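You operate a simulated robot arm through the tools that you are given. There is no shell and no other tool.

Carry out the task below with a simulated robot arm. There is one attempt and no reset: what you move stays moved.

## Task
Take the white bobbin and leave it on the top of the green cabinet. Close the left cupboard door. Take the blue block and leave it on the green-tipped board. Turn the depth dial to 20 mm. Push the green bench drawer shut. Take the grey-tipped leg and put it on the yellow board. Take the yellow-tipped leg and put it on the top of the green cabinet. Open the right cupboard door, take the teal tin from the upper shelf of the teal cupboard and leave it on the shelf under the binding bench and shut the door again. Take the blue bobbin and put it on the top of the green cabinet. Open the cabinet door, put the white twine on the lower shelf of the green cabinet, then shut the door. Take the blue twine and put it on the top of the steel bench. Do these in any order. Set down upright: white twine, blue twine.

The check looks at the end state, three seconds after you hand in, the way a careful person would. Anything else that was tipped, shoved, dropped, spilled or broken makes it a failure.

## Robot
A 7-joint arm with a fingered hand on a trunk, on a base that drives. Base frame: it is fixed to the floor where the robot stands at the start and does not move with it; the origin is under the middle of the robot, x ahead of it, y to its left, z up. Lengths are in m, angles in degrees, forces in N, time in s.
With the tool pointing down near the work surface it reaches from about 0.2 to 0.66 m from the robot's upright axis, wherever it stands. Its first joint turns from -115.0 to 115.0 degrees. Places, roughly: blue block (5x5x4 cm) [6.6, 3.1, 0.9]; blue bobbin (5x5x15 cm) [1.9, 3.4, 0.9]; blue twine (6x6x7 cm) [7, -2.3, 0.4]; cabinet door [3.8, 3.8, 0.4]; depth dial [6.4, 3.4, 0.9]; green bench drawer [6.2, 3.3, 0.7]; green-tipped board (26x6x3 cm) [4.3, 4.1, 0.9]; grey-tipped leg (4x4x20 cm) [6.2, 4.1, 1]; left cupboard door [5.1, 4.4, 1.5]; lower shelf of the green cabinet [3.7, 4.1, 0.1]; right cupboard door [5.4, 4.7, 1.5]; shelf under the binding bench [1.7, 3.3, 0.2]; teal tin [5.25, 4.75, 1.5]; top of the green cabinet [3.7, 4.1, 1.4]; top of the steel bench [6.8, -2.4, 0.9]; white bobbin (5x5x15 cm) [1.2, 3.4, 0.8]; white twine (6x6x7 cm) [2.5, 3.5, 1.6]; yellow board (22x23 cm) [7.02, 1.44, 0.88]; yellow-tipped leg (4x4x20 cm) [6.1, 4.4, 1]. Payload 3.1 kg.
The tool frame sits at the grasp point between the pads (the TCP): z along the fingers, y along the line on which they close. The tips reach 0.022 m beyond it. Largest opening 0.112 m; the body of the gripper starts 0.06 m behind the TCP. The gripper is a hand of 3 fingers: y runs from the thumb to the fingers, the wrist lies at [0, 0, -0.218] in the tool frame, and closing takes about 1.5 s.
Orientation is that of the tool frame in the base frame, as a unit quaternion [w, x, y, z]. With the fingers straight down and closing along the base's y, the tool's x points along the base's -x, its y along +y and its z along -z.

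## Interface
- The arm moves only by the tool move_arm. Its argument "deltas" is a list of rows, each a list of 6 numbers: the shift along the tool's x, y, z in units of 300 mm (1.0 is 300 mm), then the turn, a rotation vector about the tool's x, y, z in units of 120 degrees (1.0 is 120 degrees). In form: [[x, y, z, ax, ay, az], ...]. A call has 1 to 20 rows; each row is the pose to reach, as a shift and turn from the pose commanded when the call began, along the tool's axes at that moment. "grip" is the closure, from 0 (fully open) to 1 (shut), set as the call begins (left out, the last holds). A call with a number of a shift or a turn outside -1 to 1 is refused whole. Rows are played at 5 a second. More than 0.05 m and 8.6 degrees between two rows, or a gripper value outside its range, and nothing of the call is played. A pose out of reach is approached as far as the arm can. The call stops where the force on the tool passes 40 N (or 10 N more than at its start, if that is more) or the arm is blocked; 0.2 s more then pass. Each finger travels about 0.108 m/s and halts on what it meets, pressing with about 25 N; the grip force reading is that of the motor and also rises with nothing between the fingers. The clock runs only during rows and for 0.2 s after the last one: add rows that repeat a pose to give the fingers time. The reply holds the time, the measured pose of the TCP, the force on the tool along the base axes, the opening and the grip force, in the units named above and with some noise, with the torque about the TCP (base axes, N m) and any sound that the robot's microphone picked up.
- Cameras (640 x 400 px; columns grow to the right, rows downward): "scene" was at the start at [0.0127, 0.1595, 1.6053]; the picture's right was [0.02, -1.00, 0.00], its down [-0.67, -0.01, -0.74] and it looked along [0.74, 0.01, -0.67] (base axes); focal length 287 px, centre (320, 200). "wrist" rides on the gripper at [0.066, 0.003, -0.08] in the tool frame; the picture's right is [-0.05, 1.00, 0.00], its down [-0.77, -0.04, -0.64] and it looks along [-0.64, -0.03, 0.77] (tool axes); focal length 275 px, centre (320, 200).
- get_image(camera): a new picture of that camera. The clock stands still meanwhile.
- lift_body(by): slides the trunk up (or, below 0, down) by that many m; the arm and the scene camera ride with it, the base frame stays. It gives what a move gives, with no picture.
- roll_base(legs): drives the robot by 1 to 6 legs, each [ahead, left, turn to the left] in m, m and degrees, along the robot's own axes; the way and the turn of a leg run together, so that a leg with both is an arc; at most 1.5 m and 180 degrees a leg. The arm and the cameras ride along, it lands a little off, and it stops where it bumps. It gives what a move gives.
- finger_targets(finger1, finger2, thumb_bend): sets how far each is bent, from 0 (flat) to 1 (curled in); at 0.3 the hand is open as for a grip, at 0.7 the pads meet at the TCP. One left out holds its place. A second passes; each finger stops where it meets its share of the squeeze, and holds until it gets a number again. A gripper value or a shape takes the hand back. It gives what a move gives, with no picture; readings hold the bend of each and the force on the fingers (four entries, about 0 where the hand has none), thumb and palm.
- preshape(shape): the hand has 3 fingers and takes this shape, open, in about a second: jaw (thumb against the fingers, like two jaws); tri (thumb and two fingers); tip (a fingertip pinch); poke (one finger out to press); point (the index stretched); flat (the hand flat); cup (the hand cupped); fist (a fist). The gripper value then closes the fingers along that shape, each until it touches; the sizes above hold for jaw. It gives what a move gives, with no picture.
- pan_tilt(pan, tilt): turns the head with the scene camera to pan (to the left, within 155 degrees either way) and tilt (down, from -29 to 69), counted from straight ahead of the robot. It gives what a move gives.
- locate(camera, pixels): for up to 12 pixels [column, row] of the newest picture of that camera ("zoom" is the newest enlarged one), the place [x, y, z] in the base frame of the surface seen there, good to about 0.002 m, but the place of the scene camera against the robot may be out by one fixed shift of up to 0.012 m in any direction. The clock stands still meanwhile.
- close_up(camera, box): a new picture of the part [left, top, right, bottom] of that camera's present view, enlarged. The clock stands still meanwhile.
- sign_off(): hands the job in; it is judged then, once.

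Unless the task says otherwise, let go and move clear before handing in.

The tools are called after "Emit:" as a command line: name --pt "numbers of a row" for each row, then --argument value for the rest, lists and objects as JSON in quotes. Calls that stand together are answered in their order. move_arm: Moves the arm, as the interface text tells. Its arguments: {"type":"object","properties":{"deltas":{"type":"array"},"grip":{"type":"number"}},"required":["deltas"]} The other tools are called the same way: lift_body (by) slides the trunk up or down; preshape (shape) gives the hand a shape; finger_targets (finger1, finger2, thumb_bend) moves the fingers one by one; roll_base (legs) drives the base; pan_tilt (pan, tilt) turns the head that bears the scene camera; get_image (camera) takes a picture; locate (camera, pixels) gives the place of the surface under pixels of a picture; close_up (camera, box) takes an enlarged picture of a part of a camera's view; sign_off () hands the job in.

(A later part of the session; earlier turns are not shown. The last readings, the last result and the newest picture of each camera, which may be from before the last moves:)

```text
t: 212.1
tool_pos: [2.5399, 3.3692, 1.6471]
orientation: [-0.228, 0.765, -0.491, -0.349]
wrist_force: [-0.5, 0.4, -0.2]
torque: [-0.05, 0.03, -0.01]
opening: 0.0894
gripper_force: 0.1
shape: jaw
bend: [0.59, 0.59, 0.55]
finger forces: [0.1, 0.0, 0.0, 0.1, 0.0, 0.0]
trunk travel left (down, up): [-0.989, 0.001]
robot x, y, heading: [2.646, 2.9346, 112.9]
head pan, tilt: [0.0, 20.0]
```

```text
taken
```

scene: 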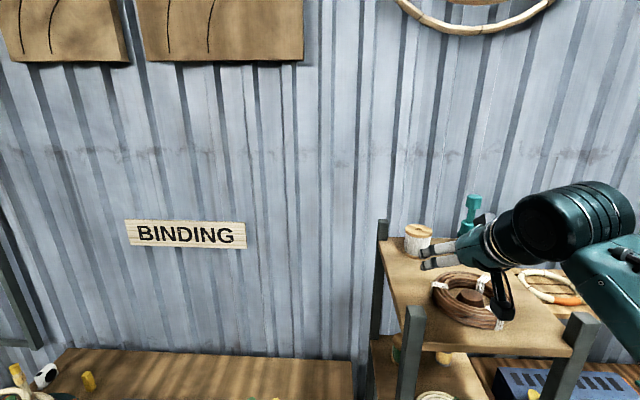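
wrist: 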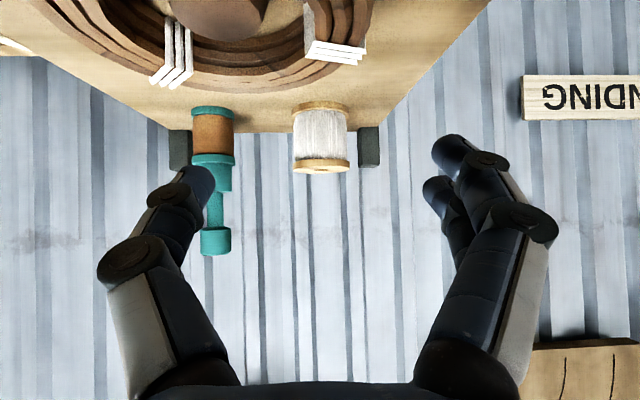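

Emit:
locate --camera "wrist" --pixels '[[320, 135], [320, 165], [320, 110], [297, 135], [344, 135], [215, 170], [213, 240], [370, 150], [330, 55], [330, 40]]'

```text
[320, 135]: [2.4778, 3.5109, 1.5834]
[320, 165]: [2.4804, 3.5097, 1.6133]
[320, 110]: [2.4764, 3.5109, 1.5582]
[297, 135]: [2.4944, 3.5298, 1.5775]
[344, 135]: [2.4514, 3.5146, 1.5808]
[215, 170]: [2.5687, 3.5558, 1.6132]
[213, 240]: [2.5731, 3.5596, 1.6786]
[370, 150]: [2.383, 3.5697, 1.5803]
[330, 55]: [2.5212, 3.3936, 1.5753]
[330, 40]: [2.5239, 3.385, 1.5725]
```

The twine's axis is (2.467,3.536). Approaching over the rings, then in along the fingers.

Emit:
move_arm --pt "-0.06 -0.002 0.08 0 0 0" --pt "-0.12 -0.004 0.16 0 0 0" --pt "-0.18 -0.006 0.25 0 0 0" --pt "-0.234 -0.008 0.33 0 0 0" --pt "-0.234 -0.008 0.4 0 0 0" --pt "-0.234 -0.008 0.47 0 0 0" --pt "-0.234 -0.008 0.54 0 0 0" --pt "-0.234 -0.008 0.597 0 0 0" --pt "-0.234 -0.008 0.597 0 0 0"

Emit:
get_image --camera "wrist"

Emit:
get_image --camera "scene"

```text
t: 214.1
tool_pos: [2.4665, 3.5347, 1.5846]
orientation: [-0.228, 0.765, -0.491, -0.349]
wrist_force: [-1.4, 1.6, 15.2]
torque: [-1.65, -0.69, 0.0]
opening: 0.0895
gripper_force: 0.1
shape: jaw
bend: [0.59, 0.59, 0.55]
finger forces: [0.1, 0.0, 0.0, 0.0, 0.1, 0.0]
trunk travel left (down, up): [-0.989, 0.001]
robot x, y, heading: [2.6467, 2.9301, 112.9]
head pan, tilt: [0.0, 20.0]
```

```text
taken
```

wrist: 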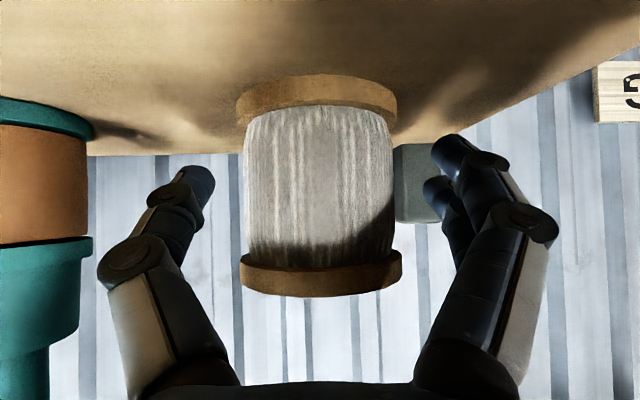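

```text
taken
```

scene: 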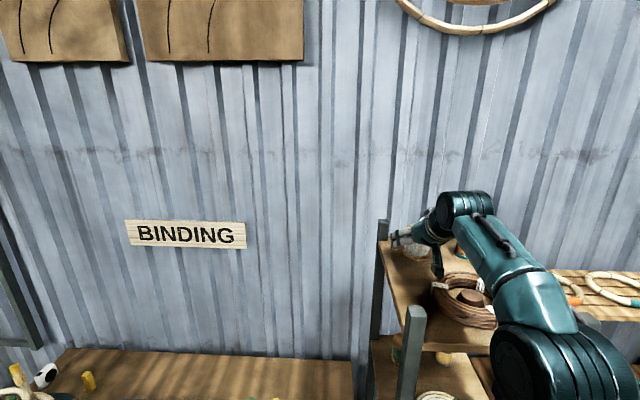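

A 15 N upward force with torque points to the camera housing under the hand resting on the rings. I'll rise 15 mm straight up before gripping.

Emit:
move_arm --pt "-0.019 0 -0.016 0 0 0" --pt "-0.038 0 -0.033 0 0 0" --pt "-0.038 0 -0.033 0 0 0"

Emit:
get_image --camera "wrist"

```text
t: 214.9
tool_pos: [2.4673, 3.5351, 1.5979]
orientation: [-0.229, 0.765, -0.491, -0.348]
wrist_force: [-0.3, 0.1, 0.5]
torque: [0.01, 0.0, -0.03]
opening: 0.0895
gripper_force: 0.0
shape: jaw
bend: [0.59, 0.59, 0.55]
finger forces: [0.1, 0.0, 0.0, 0.0, 0.0, 0.1]
trunk travel left (down, up): [-0.989, 0.001]
robot x, y, heading: [2.6471, 2.9323, 113.2]
head pan, tilt: [0.0, 20.0]
```

```text
taken
```

wrist: 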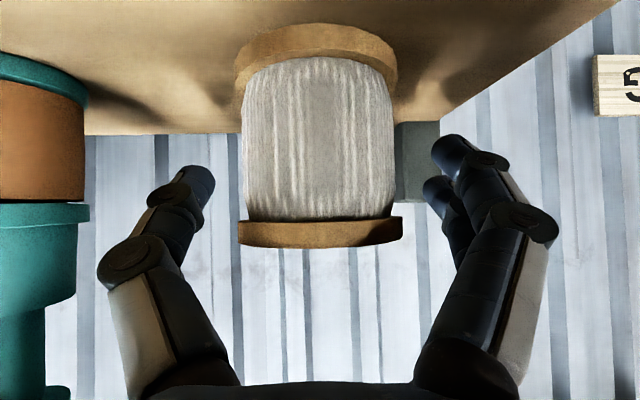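

Contact gone, the spool is centred between the fingers. Closing.

Emit:
move_arm --pt "0 0 0 0 0 0" --pt "0 0 0 0 0 0" --pt "0 0 0 0 0 0" --pt "0 0 0 0 0 0" --pt "0 0 0 0 0 0" --pt "0 0 0 0 0 0" --pt "0 0 0 0 0 0" --grip 1

Emit:
get_image --camera "wrist"

```text
t: 216.5
tool_pos: [2.466, 3.5368, 1.5983]
orientation: [-0.227, 0.766, -0.49, -0.349]
wrist_force: [-0.1, -0.7, -0.3]
torque: [0.0, -0.03, -0.02]
opening: 0.0478
gripper_force: 25.1
shape: jaw
bend: [0.73, 0.73, 0.7]
finger forces: [10.7, 11.0, 0.0, 0.0, 22.9, 0.1]
trunk travel left (down, up): [-0.989, 0.001]
robot x, y, heading: [2.6447, 2.9352, 112.7]
head pan, tilt: [0.0, 20.0]
```

```text
taken
```

wrist: 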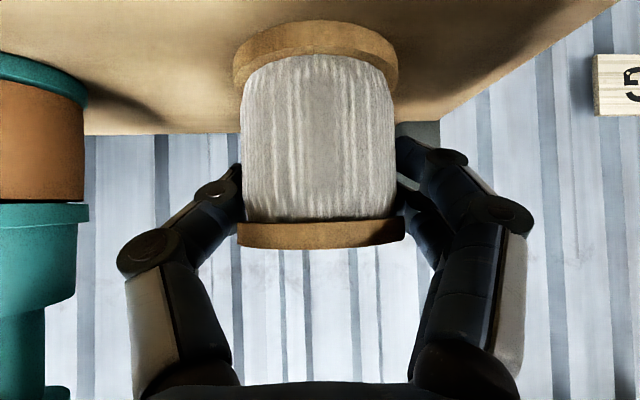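

Firm grip on the spool (opening 0.048). Lifting it back and up diagonally, over the rings.

Emit:
move_arm --pt "-0.0126 0 -0.011 0 0 0" --pt "-0.0085 0 -0.0513 0 0 0" --pt "-0.002 0 -0.0895 0 0 0" --pt "0.002 0 -0.13 0 0 0" --pt "0.009 0 -0.168 0 0 0" --pt "0.013 0 -0.209 0 0 0" --pt "0.031 0 -0.281 0 0 0" --pt "0.066 0 -0.382 0 0 0" --pt "0.153 0 -0.483 0 0 0" --pt "0.24 0 -0.584 0 0 0" --pt "0.24 0 -0.584 0 0 0"

Emit:
get_image --camera "wrist"

Emit:
get_image --camera "scene"

```text
t: 218.9
tool_pos: [2.5404, 3.3723, 1.6563]
orientation: [-0.228, 0.766, -0.491, -0.348]
wrist_force: [-0.1, 0.0, -2.0]
torque: [0.03, -0.02, -0.01]
opening: 0.0478
gripper_force: 25.4
shape: jaw
bend: [0.73, 0.73, 0.71]
finger forces: [10.8, 10.5, 0.0, 0.1, 23.0, 0.0]
trunk travel left (down, up): [-0.989, 0.001]
robot x, y, heading: [2.6424, 2.9344, 113.2]
head pan, tilt: [0.0, 20.0]
```

```text
taken
```

wrist: 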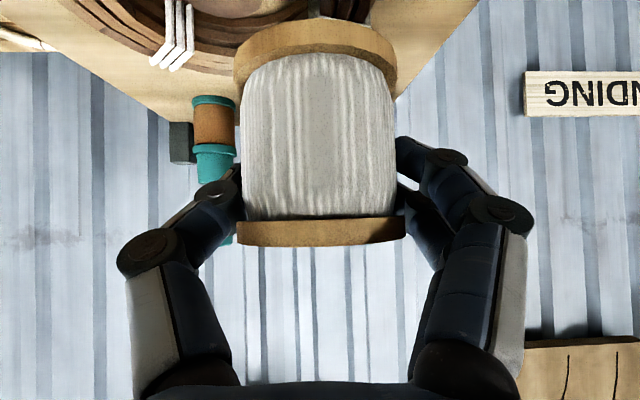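

```text
taken
```

scene: 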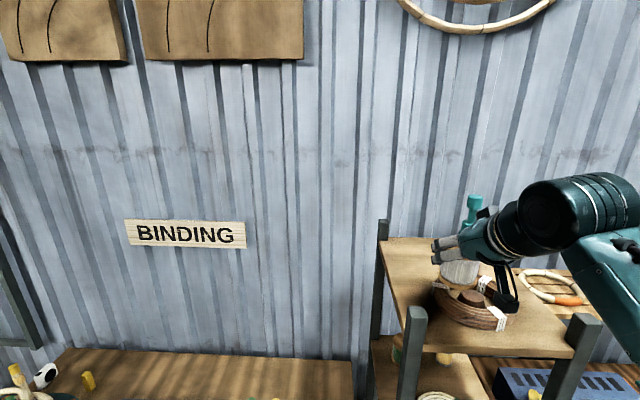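

The white twine is held upright. Backing off and driving to the open cabinet.

Emit:
roll_base --legs '[[-0.35, 0, 0], [-0.025, -1.26, -1.5]]'

Emit:
lift_body --by -0.4

Emit:
lift_body --by -0.35

Emit:
pan_tilt --pan 0 --tilt 35

Emit:
get_image --camera "scene"

```text
t: 226.8
tool_pos: [3.8195, 3.4845, 1.6565]
orientation: [-0.233, 0.757, -0.504, -0.344]
wrist_force: [-0.8, -0.6, -0.8]
torque: [0.0, 0.0, -0.01]
opening: 0.0478
gripper_force: 25.3
shape: jaw
bend: [0.73, 0.73, 0.71]
finger forces: [10.6, 10.4, 0.1, 0.0, 23.0, 0.0]
trunk travel left (down, up): [-0.989, 0.001]
robot x, y, heading: [3.9058, 3.0446, 111.3]
head pan, tilt: [0.0, 20.0]
```

```text
t: 230.7
tool_pos: [3.82, 3.4848, 1.2558]
orientation: [-0.233, 0.757, -0.503, -0.345]
wrist_force: [0.8, -0.3, -1.0]
torque: [0.04, 0.0, 0.0]
opening: 0.0477
gripper_force: 25.0
shape: jaw
bend: [0.73, 0.73, 0.71]
finger forces: [10.7, 10.3, 0.0, 0.0, 23.0, 0.0]
trunk travel left (down, up): [-0.589, 0.401]
robot x, y, heading: [3.9097, 3.0471, 111.2]
head pan, tilt: [0.0, 20.0]
```

```text
t: 234.1
tool_pos: [3.82, 3.4856, 0.9058]
orientation: [-0.233, 0.757, -0.504, -0.345]
wrist_force: [0.3, -0.3, -1.2]
torque: [0.02, -0.03, 0.01]
opening: 0.0474
gripper_force: 25.8
shape: jaw
bend: [0.73, 0.73, 0.71]
finger forces: [10.7, 10.3, 0.0, 0.0, 23.0, 0.0]
trunk travel left (down, up): [-0.239, 0.751]
robot x, y, heading: [3.905, 3.0412, 111.1]
head pan, tilt: [0.0, 20.0]
```

```text
t: 234.9
tool_pos: [3.8205, 3.4857, 0.9066]
orientation: [-0.233, 0.757, -0.503, -0.345]
wrist_force: [0.4, -0.3, -0.4]
torque: [0.05, 0.02, -0.01]
opening: 0.0478
gripper_force: 25.3
shape: jaw
bend: [0.73, 0.73, 0.71]
finger forces: [10.6, 10.1, 0.0, 0.0, 22.9, 0.1]
trunk travel left (down, up): [-0.239, 0.751]
robot x, y, heading: [3.9071, 3.0446, 111.3]
head pan, tilt: [0.0, 35.0]
```

```text
taken
```

scene: 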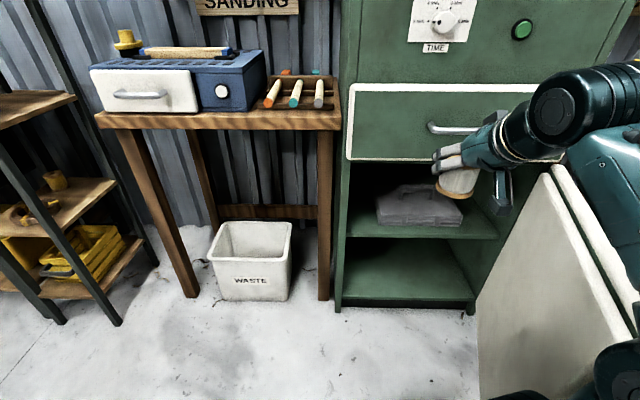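

Emit:
locate --camera "scene" --pixels '[[630, 335], [545, 180], [480, 390], [480, 310], [560, 120], [610, 170], [600, 380], [450, 185], [345, 305], [400, 290], [470, 300]]'

```text
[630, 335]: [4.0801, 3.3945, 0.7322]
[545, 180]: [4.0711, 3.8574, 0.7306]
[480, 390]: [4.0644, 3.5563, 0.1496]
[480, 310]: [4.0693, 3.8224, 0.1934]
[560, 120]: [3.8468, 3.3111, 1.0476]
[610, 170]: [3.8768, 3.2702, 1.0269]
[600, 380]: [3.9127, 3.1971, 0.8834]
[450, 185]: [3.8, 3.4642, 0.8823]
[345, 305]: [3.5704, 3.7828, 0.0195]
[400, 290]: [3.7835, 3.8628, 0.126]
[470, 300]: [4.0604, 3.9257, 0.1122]
```

The open door stands at x≈4.09 (about 70° open), so I'll keep the base left of it. Lowering trunk and arm in front of the cabinet first.

Emit:
lift_body --by -0.2

Emit:
move_arm --pt "0.1 0 0.086 0 0 0" --pt "0.2 0 0.172 0 0 0" --pt "0.3 0 0.258 0 0 0" --pt "0.4 0 0.345 0 0 0" --pt "0.5 0 0.431 0 0 0" --pt "0.6 0 0.517 0 0 0" --pt "0.7 0 0.603 0 0 0" --pt "0.8 0 0.689 0 0 0"

Emit:
get_image --camera "scene"

```text
t: 237.0
tool_pos: [3.8193, 3.484, 0.7081]
orientation: [-0.233, 0.757, -0.504, -0.345]
wrist_force: [-0.8, -0.1, -1.9]
torque: [0.01, -0.03, -0.03]
opening: 0.0478
gripper_force: 24.7
shape: jaw
bend: [0.73, 0.73, 0.71]
finger forces: [10.5, 10.2, 0.1, 0.1, 22.9, 0.1]
trunk travel left (down, up): [-0.039, 0.951]
robot x, y, heading: [3.9087, 3.0458, 111.1]
head pan, tilt: [0.0, 35.0]
```

```text
t: 238.8
tool_pos: [3.8294, 3.4883, 0.4056]
orientation: [-0.245, 0.755, -0.509, -0.334]
wrist_force: [-0.9, -0.2, -0.3]
torque: [-0.01, -0.07, 0.01]
opening: 0.0463
gripper_force: 25.1
shape: jaw
bend: [0.73, 0.74, 0.71]
finger forces: [10.2, 9.9, 0.0, 0.0, 22.1, 0.1]
out of reach, approached as far as the arm can: row 7, 8
trunk travel left (down, up): [-0.039, 0.951]
robot x, y, heading: [3.9058, 3.0443, 111.0]
head pan, tilt: [0.0, 35.0]
```

```text
taken
```

scene: 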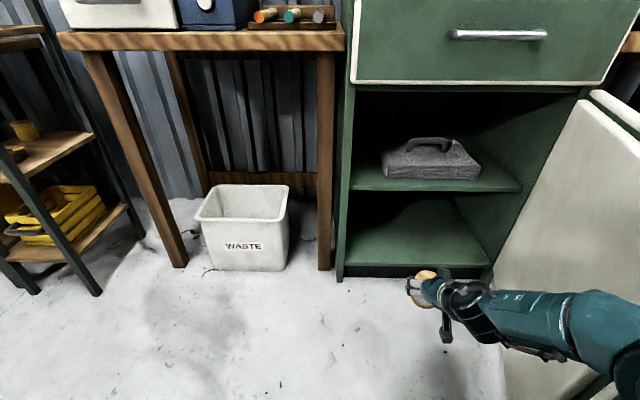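

Emit:
locate --camera "scene" --pixels '[[560, 320], [620, 330], [635, 370], [500, 310], [620, 130], [520, 360], [440, 320], [420, 280], [600, 380], [510, 395]]'

Emit:
get_image --camera "wrist"

```text
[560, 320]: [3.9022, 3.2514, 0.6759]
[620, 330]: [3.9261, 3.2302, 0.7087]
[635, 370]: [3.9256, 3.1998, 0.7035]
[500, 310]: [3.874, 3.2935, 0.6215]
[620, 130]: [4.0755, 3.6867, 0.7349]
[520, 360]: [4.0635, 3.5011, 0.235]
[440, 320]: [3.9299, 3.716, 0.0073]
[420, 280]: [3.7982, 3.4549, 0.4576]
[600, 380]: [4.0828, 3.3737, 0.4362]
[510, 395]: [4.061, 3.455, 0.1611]
```

```text
taken
```

wrist: 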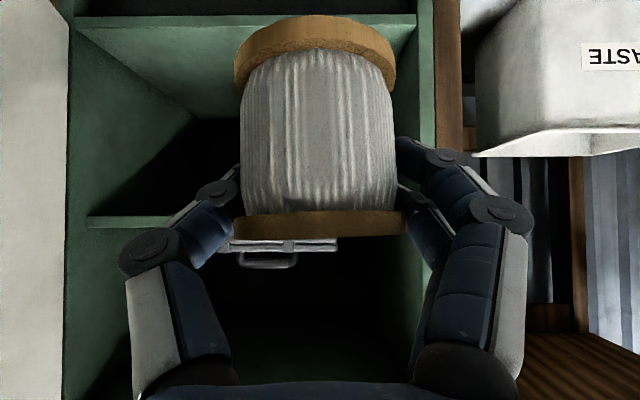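

The arm stays left of the door. It needs more stretch to get lower, so I'll back the base 0.1 m and extend along the fingers' direction.

Emit:
roll_base --legs '[[-0.1, 0.05, 0]]'

Emit:
move_arm --pt "0 0 0.14 0 0 0" --pt "0 0 0.28 0 0 0" --pt "0 0 0.42 0 0 0" --pt "0 0 0.56 0 0 0" --pt "0 0 0.7 0 0 0" --pt "0 0 0.84 0 0 0" --pt "0 0 0.96 0 0 0" --pt "0 0 0.96 0 0 0"

Emit:
get_image --camera "scene"

Emit:
get_image --camera "wrist"

```text
t: 240.0
tool_pos: [3.8186, 3.3767, 0.4074]
orientation: [-0.244, 0.755, -0.507, -0.336]
wrist_force: [-0.4, 0.6, -1.6]
torque: [-0.03, -0.03, -0.01]
opening: 0.0463
gripper_force: 24.8
shape: jaw
bend: [0.73, 0.74, 0.71]
finger forces: [10.1, 9.9, 0.0, 0.0, 22.3, 0.0]
trunk travel left (down, up): [-0.039, 0.951]
robot x, y, heading: [3.8996, 2.9296, 111.3]
head pan, tilt: [0.0, 35.0]
```

```text
t: 241.8
tool_pos: [3.7449, 3.5802, 0.2197]
orientation: [-0.244, 0.756, -0.507, -0.336]
wrist_force: [-0.4, -1.1, -0.6]
torque: [0.0, 0.0, 0.0]
opening: 0.0458
gripper_force: 24.8
shape: jaw
bend: [0.73, 0.74, 0.71]
finger forces: [10.2, 9.8, 0.0, 0.0, 21.9, 0.1]
trunk travel left (down, up): [-0.039, 0.951]
robot x, y, heading: [3.9021, 2.9297, 111.3]
head pan, tilt: [0.0, 35.0]
```

```text
taken
```

scene: 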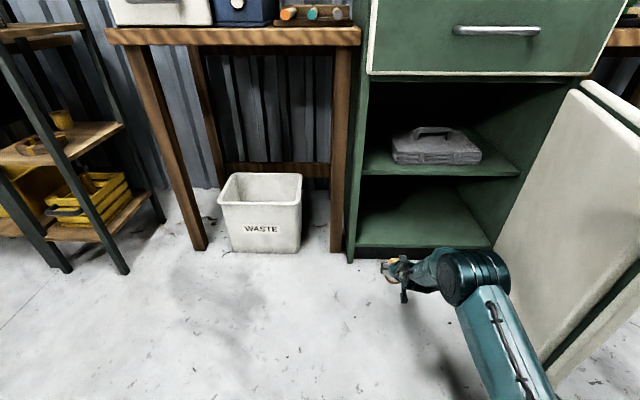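

```text
taken
```

wrist: 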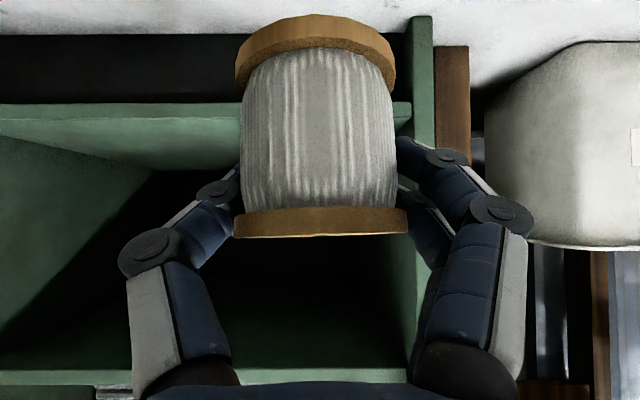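

Emit:
locate --camera "wrist" --pixels '[[130, 130], [60, 120], [200, 120], [410, 150], [415, 250], [200, 390], [60, 200], [320, 270], [320, 340]]'

```text
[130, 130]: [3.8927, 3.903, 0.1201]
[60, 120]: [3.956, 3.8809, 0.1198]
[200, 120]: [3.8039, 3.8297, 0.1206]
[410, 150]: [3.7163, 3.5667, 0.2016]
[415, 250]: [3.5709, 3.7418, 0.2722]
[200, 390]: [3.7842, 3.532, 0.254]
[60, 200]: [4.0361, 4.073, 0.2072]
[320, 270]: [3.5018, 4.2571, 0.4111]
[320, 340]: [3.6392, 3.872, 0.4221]
```

The shelf is at z 0.120 and the upper one's underside at about 0.41. I'll shift right 7 cm first, drive in 0.13 m, then reach the rest with the arm, staying clear of the door.

Emit:
move_arm --pt "0 -0.08 0 0 0 0" --pt "0 -0.16 0 0 0 0" --pt "0 -0.249 0 0 0 0" --pt "0 -0.249 0 0 0 0"

Emit:
roll_base --legs '[[0.13, 0, 0]]'

Emit:
move_arm --pt "-0.081 0 0.096 0 0 0" --pt "-0.162 0 0.192 0 0 0" --pt "-0.244 0 0.288 0 0 0" --pt "-0.325 0 0.384 0 0 0" --pt "-0.325 0 0.384 0 0 0"

Emit:
get_image --camera "scene"

Emit:
get_image --camera "wrist"

```text
t: 242.8
tool_pos: [3.8138, 3.6075, 0.221]
orientation: [-0.244, 0.756, -0.507, -0.336]
wrist_force: [0.2, -0.3, -0.8]
torque: [0.05, -0.01, -0.02]
opening: 0.0458
gripper_force: 25.0
shape: jaw
bend: [0.73, 0.74, 0.71]
finger forces: [10.6, 9.5, 0.0, 0.1, 21.6, 0.0]
trunk travel left (down, up): [-0.039, 0.951]
robot x, y, heading: [3.8968, 2.9339, 111.1]
head pan, tilt: [0.0, 35.0]
```

```text
t: 244.1
tool_pos: [3.7678, 3.7314, 0.2213]
orientation: [-0.245, 0.755, -0.508, -0.336]
wrist_force: [-0.3, -0.2, -1.1]
torque: [0.02, -0.01, -0.01]
opening: 0.0456
gripper_force: 25.2
shape: jaw
bend: [0.73, 0.74, 0.71]
finger forces: [10.4, 9.4, 0.0, 0.0, 21.6, 0.1]
trunk travel left (down, up): [-0.039, 0.951]
robot x, y, heading: [3.85, 3.0548, 111.3]
head pan, tilt: [0.0, 35.0]
```

```text
t: 245.3
tool_pos: [3.7169, 3.8588, 0.2181]
orientation: [-0.243, 0.756, -0.506, -0.337]
wrist_force: [0.5, -0.2, 0.1]
torque: [-0.01, 0.01, 0.01]
opening: 0.0452
gripper_force: 25.1
shape: jaw
bend: [0.73, 0.74, 0.71]
finger forces: [11.3, 9.4, 0.0, 0.0, 22.5, 0.0]
out of reach, approached as far as the arm can: row 4, 5
trunk travel left (down, up): [-0.039, 0.951]
robot x, y, heading: [3.8511, 3.0541, 111.1]
head pan, tilt: [0.0, 35.0]
```

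```text
taken
```

scene: 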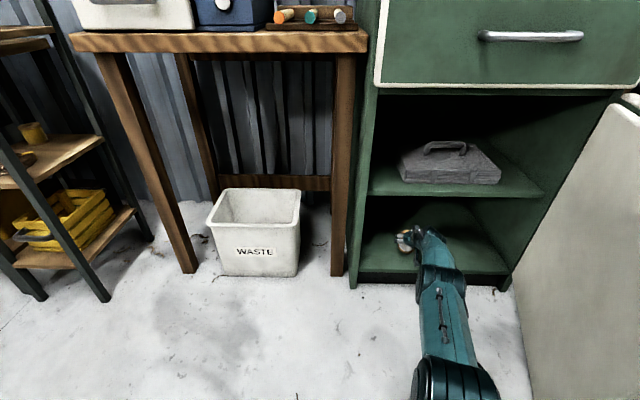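

```text
taken
```

wrist: 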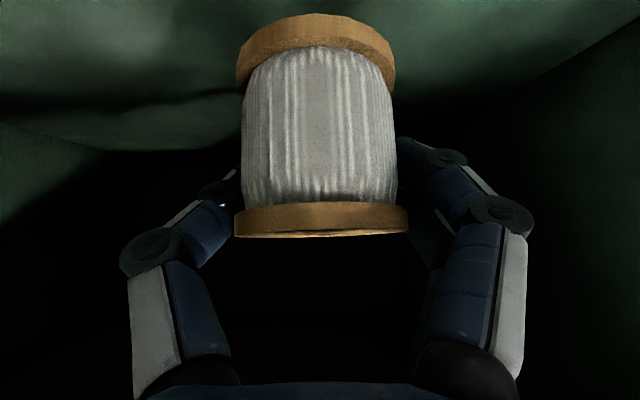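

The twine is in the compartment, 9 cm deep. Driving 5 cm further in, then lowering with the trunk.

Emit:
roll_base --legs '[[0.05, 0, 0]]'

Emit:
lift_body --by -0.038

Emit:
move_arm --pt "0.01 0 0.009 0 0 0" --pt "0.02 0 0.017 0 0 0" --pt "0.02 0 0.017 0 0 0"

```text
t: 246.3
tool_pos: [3.6989, 3.9064, 0.2188]
orientation: [-0.244, 0.755, -0.507, -0.337]
wrist_force: [0.8, -0.4, -0.6]
torque: [-0.02, 0.01, -0.02]
opening: 0.0453
gripper_force: 25.1
shape: jaw
bend: [0.73, 0.74, 0.71]
finger forces: [11.2, 9.4, 0.1, 0.0, 22.6, 0.1]
trunk travel left (down, up): [-0.039, 0.951]
robot x, y, heading: [3.832, 3.1022, 111.2]
head pan, tilt: [0.0, 35.0]
```

```text
t: 247.1
tool_pos: [3.6988, 3.907, 0.1798]
orientation: [-0.243, 0.756, -0.506, -0.337]
wrist_force: [0.5, -0.1, -1.2]
torque: [0.04, 0.0, -0.04]
opening: 0.045
gripper_force: 24.8
shape: jaw
bend: [0.73, 0.74, 0.71]
finger forces: [11.2, 9.3, 0.0, 0.0, 22.6, 0.0]
trunk travel left (down, up): [-0.001, 0.989]
robot x, y, heading: [3.8328, 3.0978, 111.1]
head pan, tilt: [0.0, 35.0]
```

```text
t: 247.9
tool_pos: [3.6994, 3.9054, 0.1729]
orientation: [-0.244, 0.756, -0.506, -0.336]
wrist_force: [-0.4, 0.3, -1.1]
torque: [0.01, -0.04, 0.05]
opening: 0.0455
gripper_force: 25.2
shape: jaw
bend: [0.73, 0.74, 0.71]
finger forces: [11.2, 9.4, 0.0, 0.0, 22.4, 0.0]
trunk travel left (down, up): [-0.001, 0.989]
robot x, y, heading: [3.8312, 3.1024, 111.1]
head pan, tilt: [0.0, 35.0]
```

Emit:
move_arm --pt "0.0076 0 0.0065 0 0 0" --pt "0.0076 0 0.0065 0 0 0"

Emit:
move_arm --pt "0.0076 0 0.0065 0 0 0" --pt "0.0076 0 0.0065 0 0 0"

Emit:
get_image --camera "wrist"

```text
t: 248.5
tool_pos: [3.6985, 3.905, 0.1713]
orientation: [-0.245, 0.755, -0.507, -0.337]
wrist_force: [-0.5, 1.5, 4.5]
torque: [-0.02, 0.0, -0.03]
opening: 0.0453
gripper_force: 25.5
shape: jaw
bend: [0.73, 0.74, 0.71]
finger forces: [11.1, 11.4, 0.0, 0.0, 23.5, 0.0]
trunk travel left (down, up): [-0.001, 0.989]
robot x, y, heading: [3.8314, 3.1038, 111.3]
head pan, tilt: [0.0, 35.0]
```

```text
t: 249.1
tool_pos: [3.7003, 3.9032, 0.1679]
orientation: [-0.245, 0.755, -0.507, -0.336]
wrist_force: [-1.2, 1.6, 6.1]
torque: [-0.05, 0.01, -0.01]
opening: 0.0451
gripper_force: 24.9
shape: jaw
bend: [0.73, 0.74, 0.71]
finger forces: [11.2, 12.2, 0.0, 0.0, 24.0, 0.1]
trunk travel left (down, up): [-0.001, 0.989]
robot x, y, heading: [3.8295, 3.1021, 111.1]
head pan, tilt: [0.0, 35.0]
```

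```text
taken
```

wrist: 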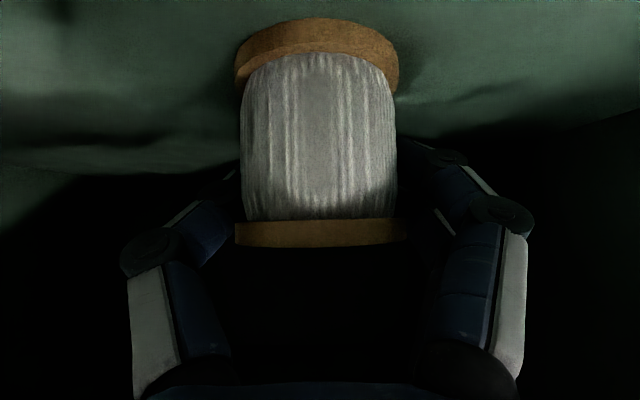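

Light contact (6 N): the spool sits on the shelf. Releasing.

Emit:
move_arm --pt "0 0 0 0 0 0" --pt "0 0 0 0 0 0" --pt "0 0 0 0 0 0" --pt "0 0 0 0 0 0" --pt "0 0 0 0 0 0" --grip 0.1

Emit:
get_image --camera "wrist"

```text
t: 250.3
tool_pos: [3.6996, 3.9039, 0.1665]
orientation: [-0.245, 0.755, -0.507, -0.336]
wrist_force: [0.2, 0.7, 0.6]
torque: [-0.01, -0.04, 0.02]
opening: 0.1008
gripper_force: 0.1
shape: jaw
bend: [0.48, 0.48, 0.44]
finger forces: [0.0, 0.0, 0.1, 0.1, 0.0, 0.1]
trunk travel left (down, up): [-0.001, 0.989]
robot x, y, heading: [3.8327, 3.1024, 111.3]
head pan, tilt: [0.0, 35.0]
```

```text
taken
```

wrist: 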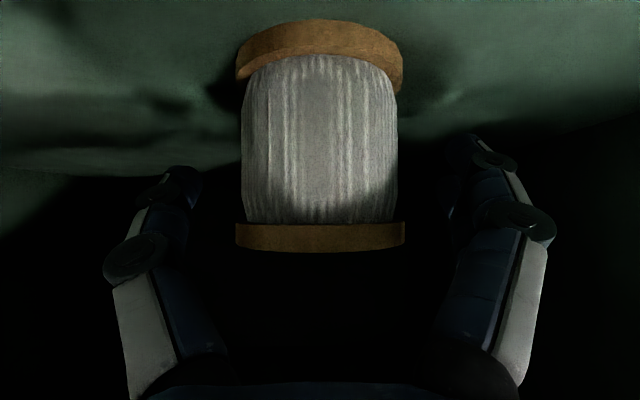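

The spool stands upright on its own. Backing straight out with the base.

Emit:
roll_base --legs '[[-0.3, 0, 0]]'

Emit:
get_image --camera "scene"

```text
t: 252.3
tool_pos: [3.8043, 3.6312, 0.1672]
orientation: [-0.244, 0.756, -0.507, -0.336]
wrist_force: [-0.8, -0.5, 0.1]
torque: [0.01, 0.0, 0.0]
opening: 0.1004
gripper_force: 0.0
shape: jaw
bend: [0.48, 0.48, 0.44]
finger forces: [0.0, 0.0, 0.0, 0.0, 0.1, 0.0]
trunk travel left (down, up): [-0.001, 0.989]
robot x, y, heading: [3.9376, 2.8291, 111.1]
head pan, tilt: [0.0, 35.0]
```

```text
taken
```

scene: 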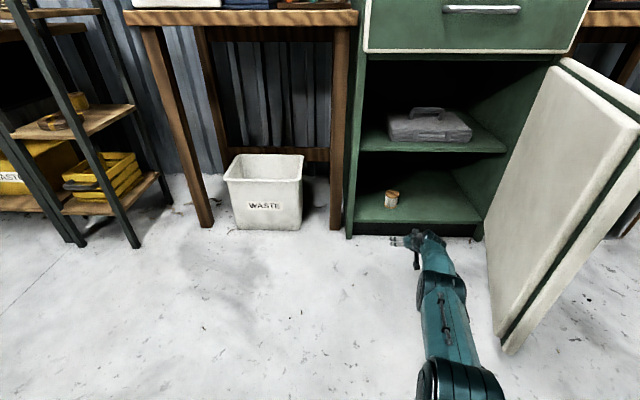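

The white twine stands on the lower shelf at (392,198). Next, retract the arm and level the hand for closing the door from its outside.

Emit:
move_arm --pt "-0.01 0 -0.14 0 0 0" --pt "-0.02 0 -0.28 0 0 0" --pt "-0.03 0 -0.42 0 0 0" --pt "-0.04 0 -0.56 0 0 0" --pt "-0.05 0 -0.7 0 -0.066 0" --pt "-0.06 0 -0.84 0 -0.132 0" --pt "-0.07 0 -0.94 0 -0.198 0" --pt "-0.07 0 -0.94 0 -0.264 0" --pt "-0.07 0 -0.94 0 -0.333 0" --pt "-0.07 0 -0.94 0 -0.333 0" --grip 1

Emit:
lift_body --by 0.25

Emit:
roll_base --legs '[[-0.1, 0, 0], [0, -0.55, 0]]'

Emit:
get_image --camera "scene"

```text
t: 254.5
tool_pos: [3.8733, 3.4444, 0.3666]
orientation: [-0.402, 0.594, -0.393, -0.575]
wrist_force: [-0.6, 0.4, -0.8]
torque: [0.03, -0.01, 0.01]
opening: 0.0005
gripper_force: 25.1
shape: jaw
bend: [0.67, 0.67, 0.75]
finger forces: [0.0, 0.0, 0.1, 0.0, 0.0, 0.0]
out of reach, approached as far as the arm can: row 6
trunk travel left (down, up): [-0.001, 0.989]
robot x, y, heading: [3.9364, 2.8291, 111.4]
head pan, tilt: [0.0, 35.0]
```

```text
t: 257.1
tool_pos: [3.8747, 3.4438, 0.6169]
orientation: [-0.403, 0.595, -0.393, -0.574]
wrist_force: [0.5, -0.1, 0.0]
torque: [-0.03, 0.02, -0.03]
opening: 0.0001
gripper_force: 25.0
shape: jaw
bend: [0.67, 0.67, 0.75]
finger forces: [0.0, 0.1, 0.0, 0.0, 0.0, 0.0]
trunk travel left (down, up): [-0.251, 0.739]
robot x, y, heading: [3.9354, 2.8255, 111.2]
head pan, tilt: [0.0, 35.0]
```

```text
t: 260.6
tool_pos: [4.3541, 3.528, 0.6162]
orientation: [-0.389, 0.606, -0.377, -0.582]
wrist_force: [-4.3, -3.8, 1.3]
torque: [0.0, -0.05, -0.19]
opening: 0.0
gripper_force: 25.1
shape: jaw
bend: [0.67, 0.67, 0.76]
finger forces: [0.1, 0.0, 0.0, 0.0, 5.4, 0.1]
trunk travel left (down, up): [-0.251, 0.739]
robot x, y, heading: [4.4396, 2.9197, 112.0]
head pan, tilt: [0.0, 35.0]
stopped in leg 2: the force on the tool passed its limit at 68 N (the readings are from after the stop); the commanded pose is now the measured one
```

```text
taken
```

scene: 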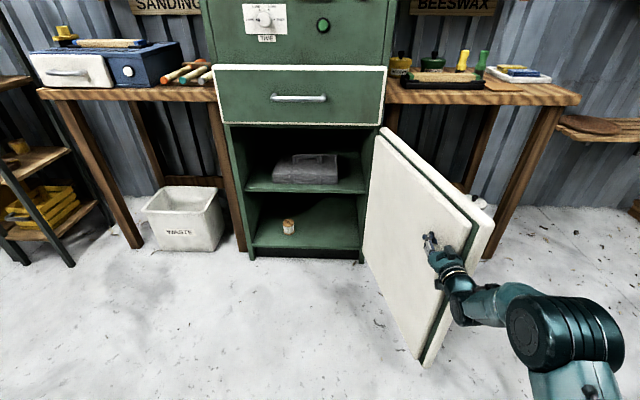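

The hand met the door's inner face while I moved right and pushed it wider. I'll ease off left, back right out, and check the door.

Emit:
roll_base --legs '[[0, 0.06, 0], [-0.45, 0, 0]]'

Emit:
get_image --camera "scene"

```text
t: 262.6
tool_pos: [4.3622, 3.4245, 0.6168]
orientation: [-0.401, 0.598, -0.389, -0.575]
wrist_force: [-0.3, 0.6, 0.4]
torque: [-0.01, 0.02, 0.04]
opening: 0.0
gripper_force: 24.7
shape: jaw
bend: [0.67, 0.67, 0.76]
finger forces: [0.1, 0.1, 0.0, 0.0, 0.0, 0.0]
trunk travel left (down, up): [-0.251, 0.739]
robot x, y, heading: [4.4266, 2.8146, 109.7]
head pan, tilt: [0.0, 35.0]
stopped in leg 2: the robot was blocked; the commanded pose is now the measured one
```

```text
taken
```

scene: 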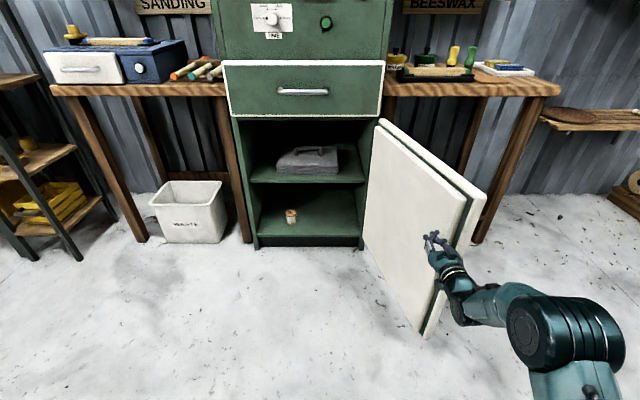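

The base is blocked behind. I'll look behind the robot before moving again.

Emit:
pan_tilt --pan 150 --tilt 50

Emit:
get_image --camera "scene"

Emit:
pan_tilt --pan -150 --tilt 50

Emit:
get_image --camera "scene"

```text
t: 264.9
tool_pos: [4.363, 3.4241, 0.6169]
orientation: [-0.401, 0.598, -0.389, -0.574]
wrist_force: [-0.2, 0.0, 1.2]
torque: [0.0, 0.02, -0.01]
opening: 0.0
gripper_force: 25.7
shape: jaw
bend: [0.67, 0.67, 0.76]
finger forces: [0.1, 0.1, 0.0, 0.0, 0.0, 0.0]
trunk travel left (down, up): [-0.251, 0.739]
robot x, y, heading: [4.4265, 2.8118, 109.9]
head pan, tilt: [150.0, 50.0]
```

```text
taken
```

scene: 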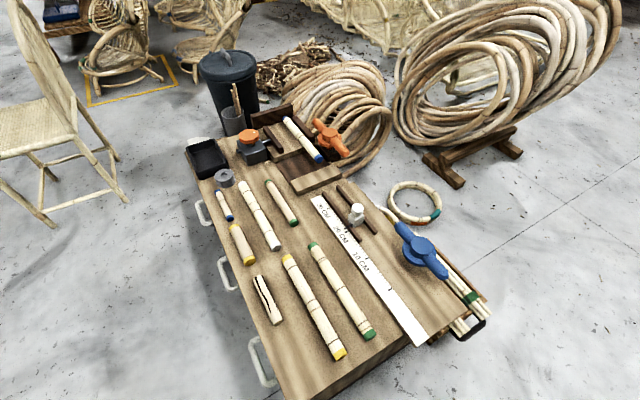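

```text
t: 269.0
tool_pos: [4.3614, 3.4264, 0.6162]
orientation: [-0.4, 0.599, -0.388, -0.575]
wrist_force: [0.4, -0.2, 0.6]
torque: [-0.03, 0.01, 0.01]
opening: 0.0001
gripper_force: 25.0
shape: jaw
bend: [0.67, 0.67, 0.76]
finger forces: [0.0, 0.0, 0.0, 0.0, 0.0, 0.0]
trunk travel left (down, up): [-0.251, 0.739]
robot x, y, heading: [4.4277, 2.8129, 110.0]
head pan, tilt: [-150.0, 50.0]
```

```text
taken
```

scene: 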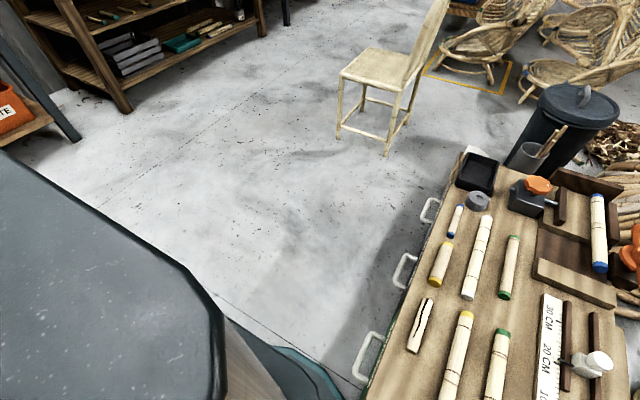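

A low workbench stands right behind. Measuring its corners so I can steer clear.

Emit:
locate --camera "scene" --pixels '[[450, 150], [425, 215], [400, 270], [370, 355], [370, 390], [330, 310], [300, 360], [590, 360], [340, 110], [260, 30], [130, 100], [70, 135]]'

Emit:
pan_tilt --pan 150 --tilt 50

Emit:
get_image --camera "scene"

Emit:
locate --camera "scene" --pixels '[[190, 160], [220, 210], [230, 280], [262, 370], [290, 395], [350, 390], [440, 340], [485, 300], [470, 330], [330, 340], [240, 90], [400, 185]]'

```text
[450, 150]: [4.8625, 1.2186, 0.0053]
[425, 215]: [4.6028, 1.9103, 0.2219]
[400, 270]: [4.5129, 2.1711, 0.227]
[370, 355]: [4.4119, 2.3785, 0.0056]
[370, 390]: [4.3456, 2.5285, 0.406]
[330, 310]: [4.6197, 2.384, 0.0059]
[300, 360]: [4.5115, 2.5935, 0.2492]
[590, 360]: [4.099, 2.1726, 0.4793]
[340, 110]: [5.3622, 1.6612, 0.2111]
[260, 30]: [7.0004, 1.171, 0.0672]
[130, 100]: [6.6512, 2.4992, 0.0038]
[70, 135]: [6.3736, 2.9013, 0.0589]
```

```text
t: 273.1
tool_pos: [4.3617, 3.4245, 0.617]
orientation: [-0.401, 0.598, -0.389, -0.574]
wrist_force: [-0.1, 0.3, 0.0]
torque: [-0.01, -0.02, 0.01]
opening: 0.0002
gripper_force: 25.1
shape: jaw
bend: [0.67, 0.67, 0.76]
finger forces: [0.0, 0.1, 0.0, 0.0, 0.0, 0.0]
trunk travel left (down, up): [-0.251, 0.739]
robot x, y, heading: [4.4269, 2.8116, 110.0]
head pan, tilt: [150.0, 50.0]
```

```text
taken
```

scene: 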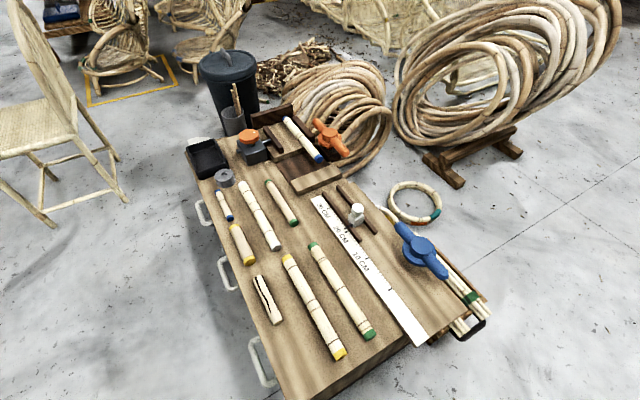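

```text
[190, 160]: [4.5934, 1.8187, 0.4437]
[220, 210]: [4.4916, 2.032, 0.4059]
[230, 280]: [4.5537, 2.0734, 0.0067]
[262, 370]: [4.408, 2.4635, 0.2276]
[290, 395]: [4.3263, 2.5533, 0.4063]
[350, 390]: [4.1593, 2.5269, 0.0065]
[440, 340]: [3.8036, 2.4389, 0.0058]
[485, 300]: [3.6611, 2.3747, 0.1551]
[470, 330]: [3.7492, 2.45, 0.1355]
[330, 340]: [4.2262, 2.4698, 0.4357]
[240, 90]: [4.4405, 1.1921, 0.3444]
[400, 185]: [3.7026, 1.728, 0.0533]
```

Emit:
pan_tilt --pan 0 --tilt 35

Emit:
get_image --camera "scene"

Emit:
locate --camera "scene" --pixels '[[383, 122], [470, 195], [485, 200], [430, 330], [370, 245], [430, 235], [460, 160], [560, 90], [545, 120], [475, 240], [490, 150]]'

```text
t: 275.4
tool_pos: [4.3626, 3.425, 0.615]
orientation: [-0.401, 0.599, -0.389, -0.574]
wrist_force: [0.0, -0.7, 1.0]
torque: [0.0, 0.0, 0.0]
opening: 0.0
gripper_force: 24.9
shape: jaw
bend: [0.67, 0.67, 0.76]
finger forces: [0.1, 0.1, 0.0, 0.1, 0.0, 0.0]
trunk travel left (down, up): [-0.251, 0.739]
robot x, y, heading: [4.4281, 2.8122, 110.0]
head pan, tilt: [0.0, 35.0]
```

```text
taken
```

scene: 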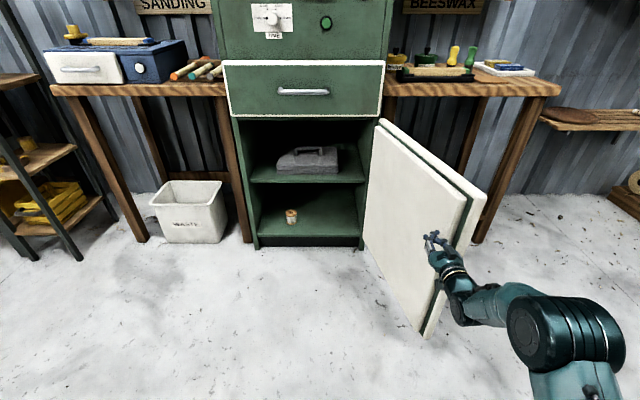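

```text
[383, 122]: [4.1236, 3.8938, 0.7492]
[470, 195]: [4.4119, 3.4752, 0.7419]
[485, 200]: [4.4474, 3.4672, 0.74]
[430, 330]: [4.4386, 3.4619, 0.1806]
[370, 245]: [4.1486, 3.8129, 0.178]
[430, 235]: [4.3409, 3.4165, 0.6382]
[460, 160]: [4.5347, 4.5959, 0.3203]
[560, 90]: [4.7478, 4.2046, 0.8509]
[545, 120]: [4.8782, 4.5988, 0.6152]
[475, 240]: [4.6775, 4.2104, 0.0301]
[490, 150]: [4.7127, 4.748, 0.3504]
```

The door edge is now at about (4.447,3.461), ~107° open. I'll retract the hand, shift the base right past the edge, and come in on the outer side.

Emit:
move_arm --pt "0 0 -0.12 0 0 0" --pt "0 0 -0.25 0 0 0" --pt "0 0 -0.38 0 0 0" --pt "0 0 -0.5 0 0 0" --pt "0 0 -0.5 0 0 0"

Emit:
roll_base --legs '[[0, -0.24, 0]]'

Emit:
get_image --camera "scene"

```text
t: 276.6
tool_pos: [4.4189, 3.2863, 0.6202]
orientation: [-0.4, 0.599, -0.388, -0.575]
wrist_force: [-0.1, -0.1, 1.0]
torque: [-0.02, 0.0, 0.0]
opening: 0.0002
gripper_force: 24.8
shape: jaw
bend: [0.67, 0.67, 0.76]
finger forces: [0.0, 0.1, 0.1, 0.1, 0.0, 0.0]
trunk travel left (down, up): [-0.251, 0.739]
robot x, y, heading: [4.4286, 2.8157, 109.8]
head pan, tilt: [0.0, 35.0]
```

```text
t: 278.4
tool_pos: [4.6457, 3.3697, 0.6211]
orientation: [-0.401, 0.599, -0.388, -0.574]
wrist_force: [0.5, 0.5, 0.0]
torque: [0.01, 0.02, 0.0]
opening: 0.0
gripper_force: 25.0
shape: jaw
bend: [0.67, 0.67, 0.76]
finger forces: [0.1, 0.0, 0.0, 0.0, 0.0, 0.1]
trunk travel left (down, up): [-0.251, 0.739]
robot x, y, heading: [4.6564, 2.8955, 110.0]
head pan, tilt: [0.0, 35.0]
```

```text
taken
```

scene: 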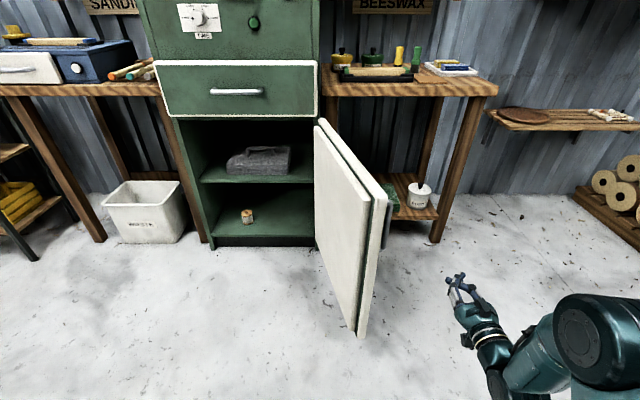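

The hand is now on the outer side of the door. Extending forward, then pushing left slowly.

Emit:
move_arm --pt "0 0 0.12 0 0 0" --pt "0 0 0.25 0 0 0" --pt "0 0 0.38 0 0 0" --pt "0 0 0.5 0 0 0" --pt "0 0.05 0.5 0 0 0" --pt "0 0.1 0.5 0 0 0" --pt "0 0.15 0.5 0 0 0" --pt "0 0.2 0.5 0 0 0" --pt "0 0.23 0.5 0 0 0" --pt "0 0.26 0.5 0 0 0" --pt "0 0.29 0.5 0 0 0" --pt "0 0.32 0.5 0 0 0" --pt "0 0.35 0.5 0 0 0" --pt "0 0.38 0.5 0 0 0" --pt "0 0.41 0.49 0 0 0" --pt "0 0.44 0.48 0 0 0" --pt "0 0.47 0.47 0 0 0" --pt "0 0.5 0.46 0 0 0" --pt "0 0.53 0.45 0 0 0" --pt "0 0.56 0.44 0 0 0"

Emit:
get_image --camera "scene"

```text
t: 282.6
tool_pos: [4.4382, 3.429, 0.6132]
orientation: [-0.401, 0.599, -0.389, -0.575]
wrist_force: [-0.8, 0.1, -0.3]
torque: [-0.02, -0.01, -0.01]
opening: 0.0001
gripper_force: 25.0
shape: jaw
bend: [0.67, 0.67, 0.76]
finger forces: [0.0, 0.0, 0.0, 0.0, 0.0, 0.0]
trunk travel left (down, up): [-0.251, 0.739]
robot x, y, heading: [4.6525, 2.8997, 110.0]
head pan, tilt: [0.0, 35.0]
```

```text
taken
```

scene: 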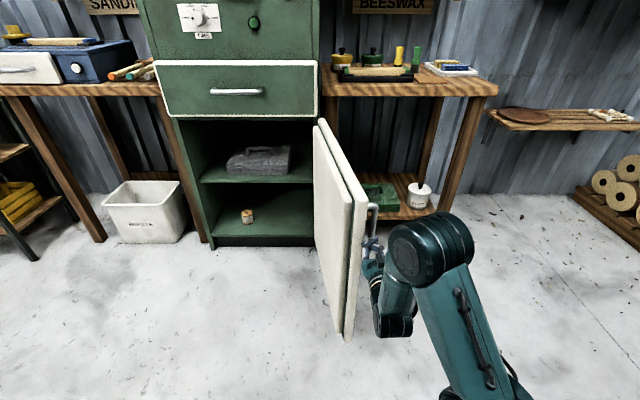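

The door follows. Continuing the slow leftward push.

Emit:
move_arm --pt "0 0.04 0 0 0 0" --pt "0 0.08 0 0 0 0" --pt "0 0.12 0 0 0 0" --pt "0 0.16 0 0 0 0" --pt "0 0.2 0 0 0 0" --pt "0 0.24 0 0 0 0" --pt "0 0.28 0.01 0 0 0" --pt "0 0.32 0.02 0 0 0" --pt "0 0.36 0.03 0 0 0" --pt "0 0.4 0.04 0 0 0" --pt "0 0.44 0.055 0 0 0" --pt "0 0.48 0.07 0 0 0" --pt "0 0.52 0.085 0 0 0" --pt "0 0.56 0.1 0 0 0" --pt "0 0.6 0.12 0 0 0" --pt "0 0.64 0.14 0 0 0" --pt "0 0.68 0.16 0 0 0" --pt "0 0.72 0.18 0 0 0"

Emit:
get_image --camera "scene"

```text
t: 284.2
tool_pos: [4.3612, 3.3958, 0.6118]
orientation: [-0.4, 0.6, -0.386, -0.575]
wrist_force: [9.5, -23.0, 6.8]
torque: [0.06, 0.17, 0.48]
opening: 0.0001
gripper_force: 24.5
shape: jaw
bend: [0.69, 0.7, 0.81]
finger forces: [0.0, 0.1, 0.0, 0.0, 23.8, 0.2]
trunk travel left (down, up): [-0.251, 0.739]
robot x, y, heading: [4.6548, 2.8929, 109.9]
head pan, tilt: [0.0, 35.0]
stopped in row 7: the force on the tool passed its limit at 46 N (the readings are from after the stop); the commanded pose is now the measured one
```

```text
taken
```

scene: 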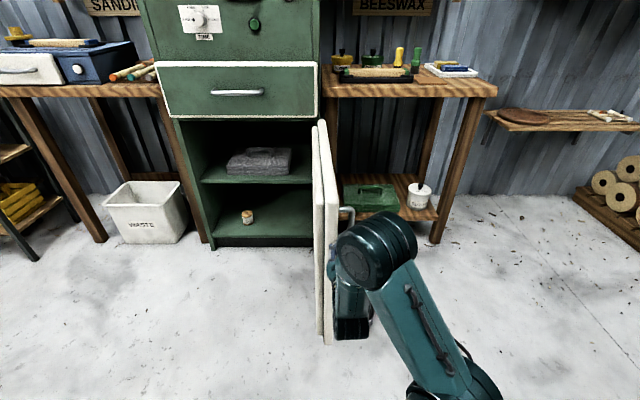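

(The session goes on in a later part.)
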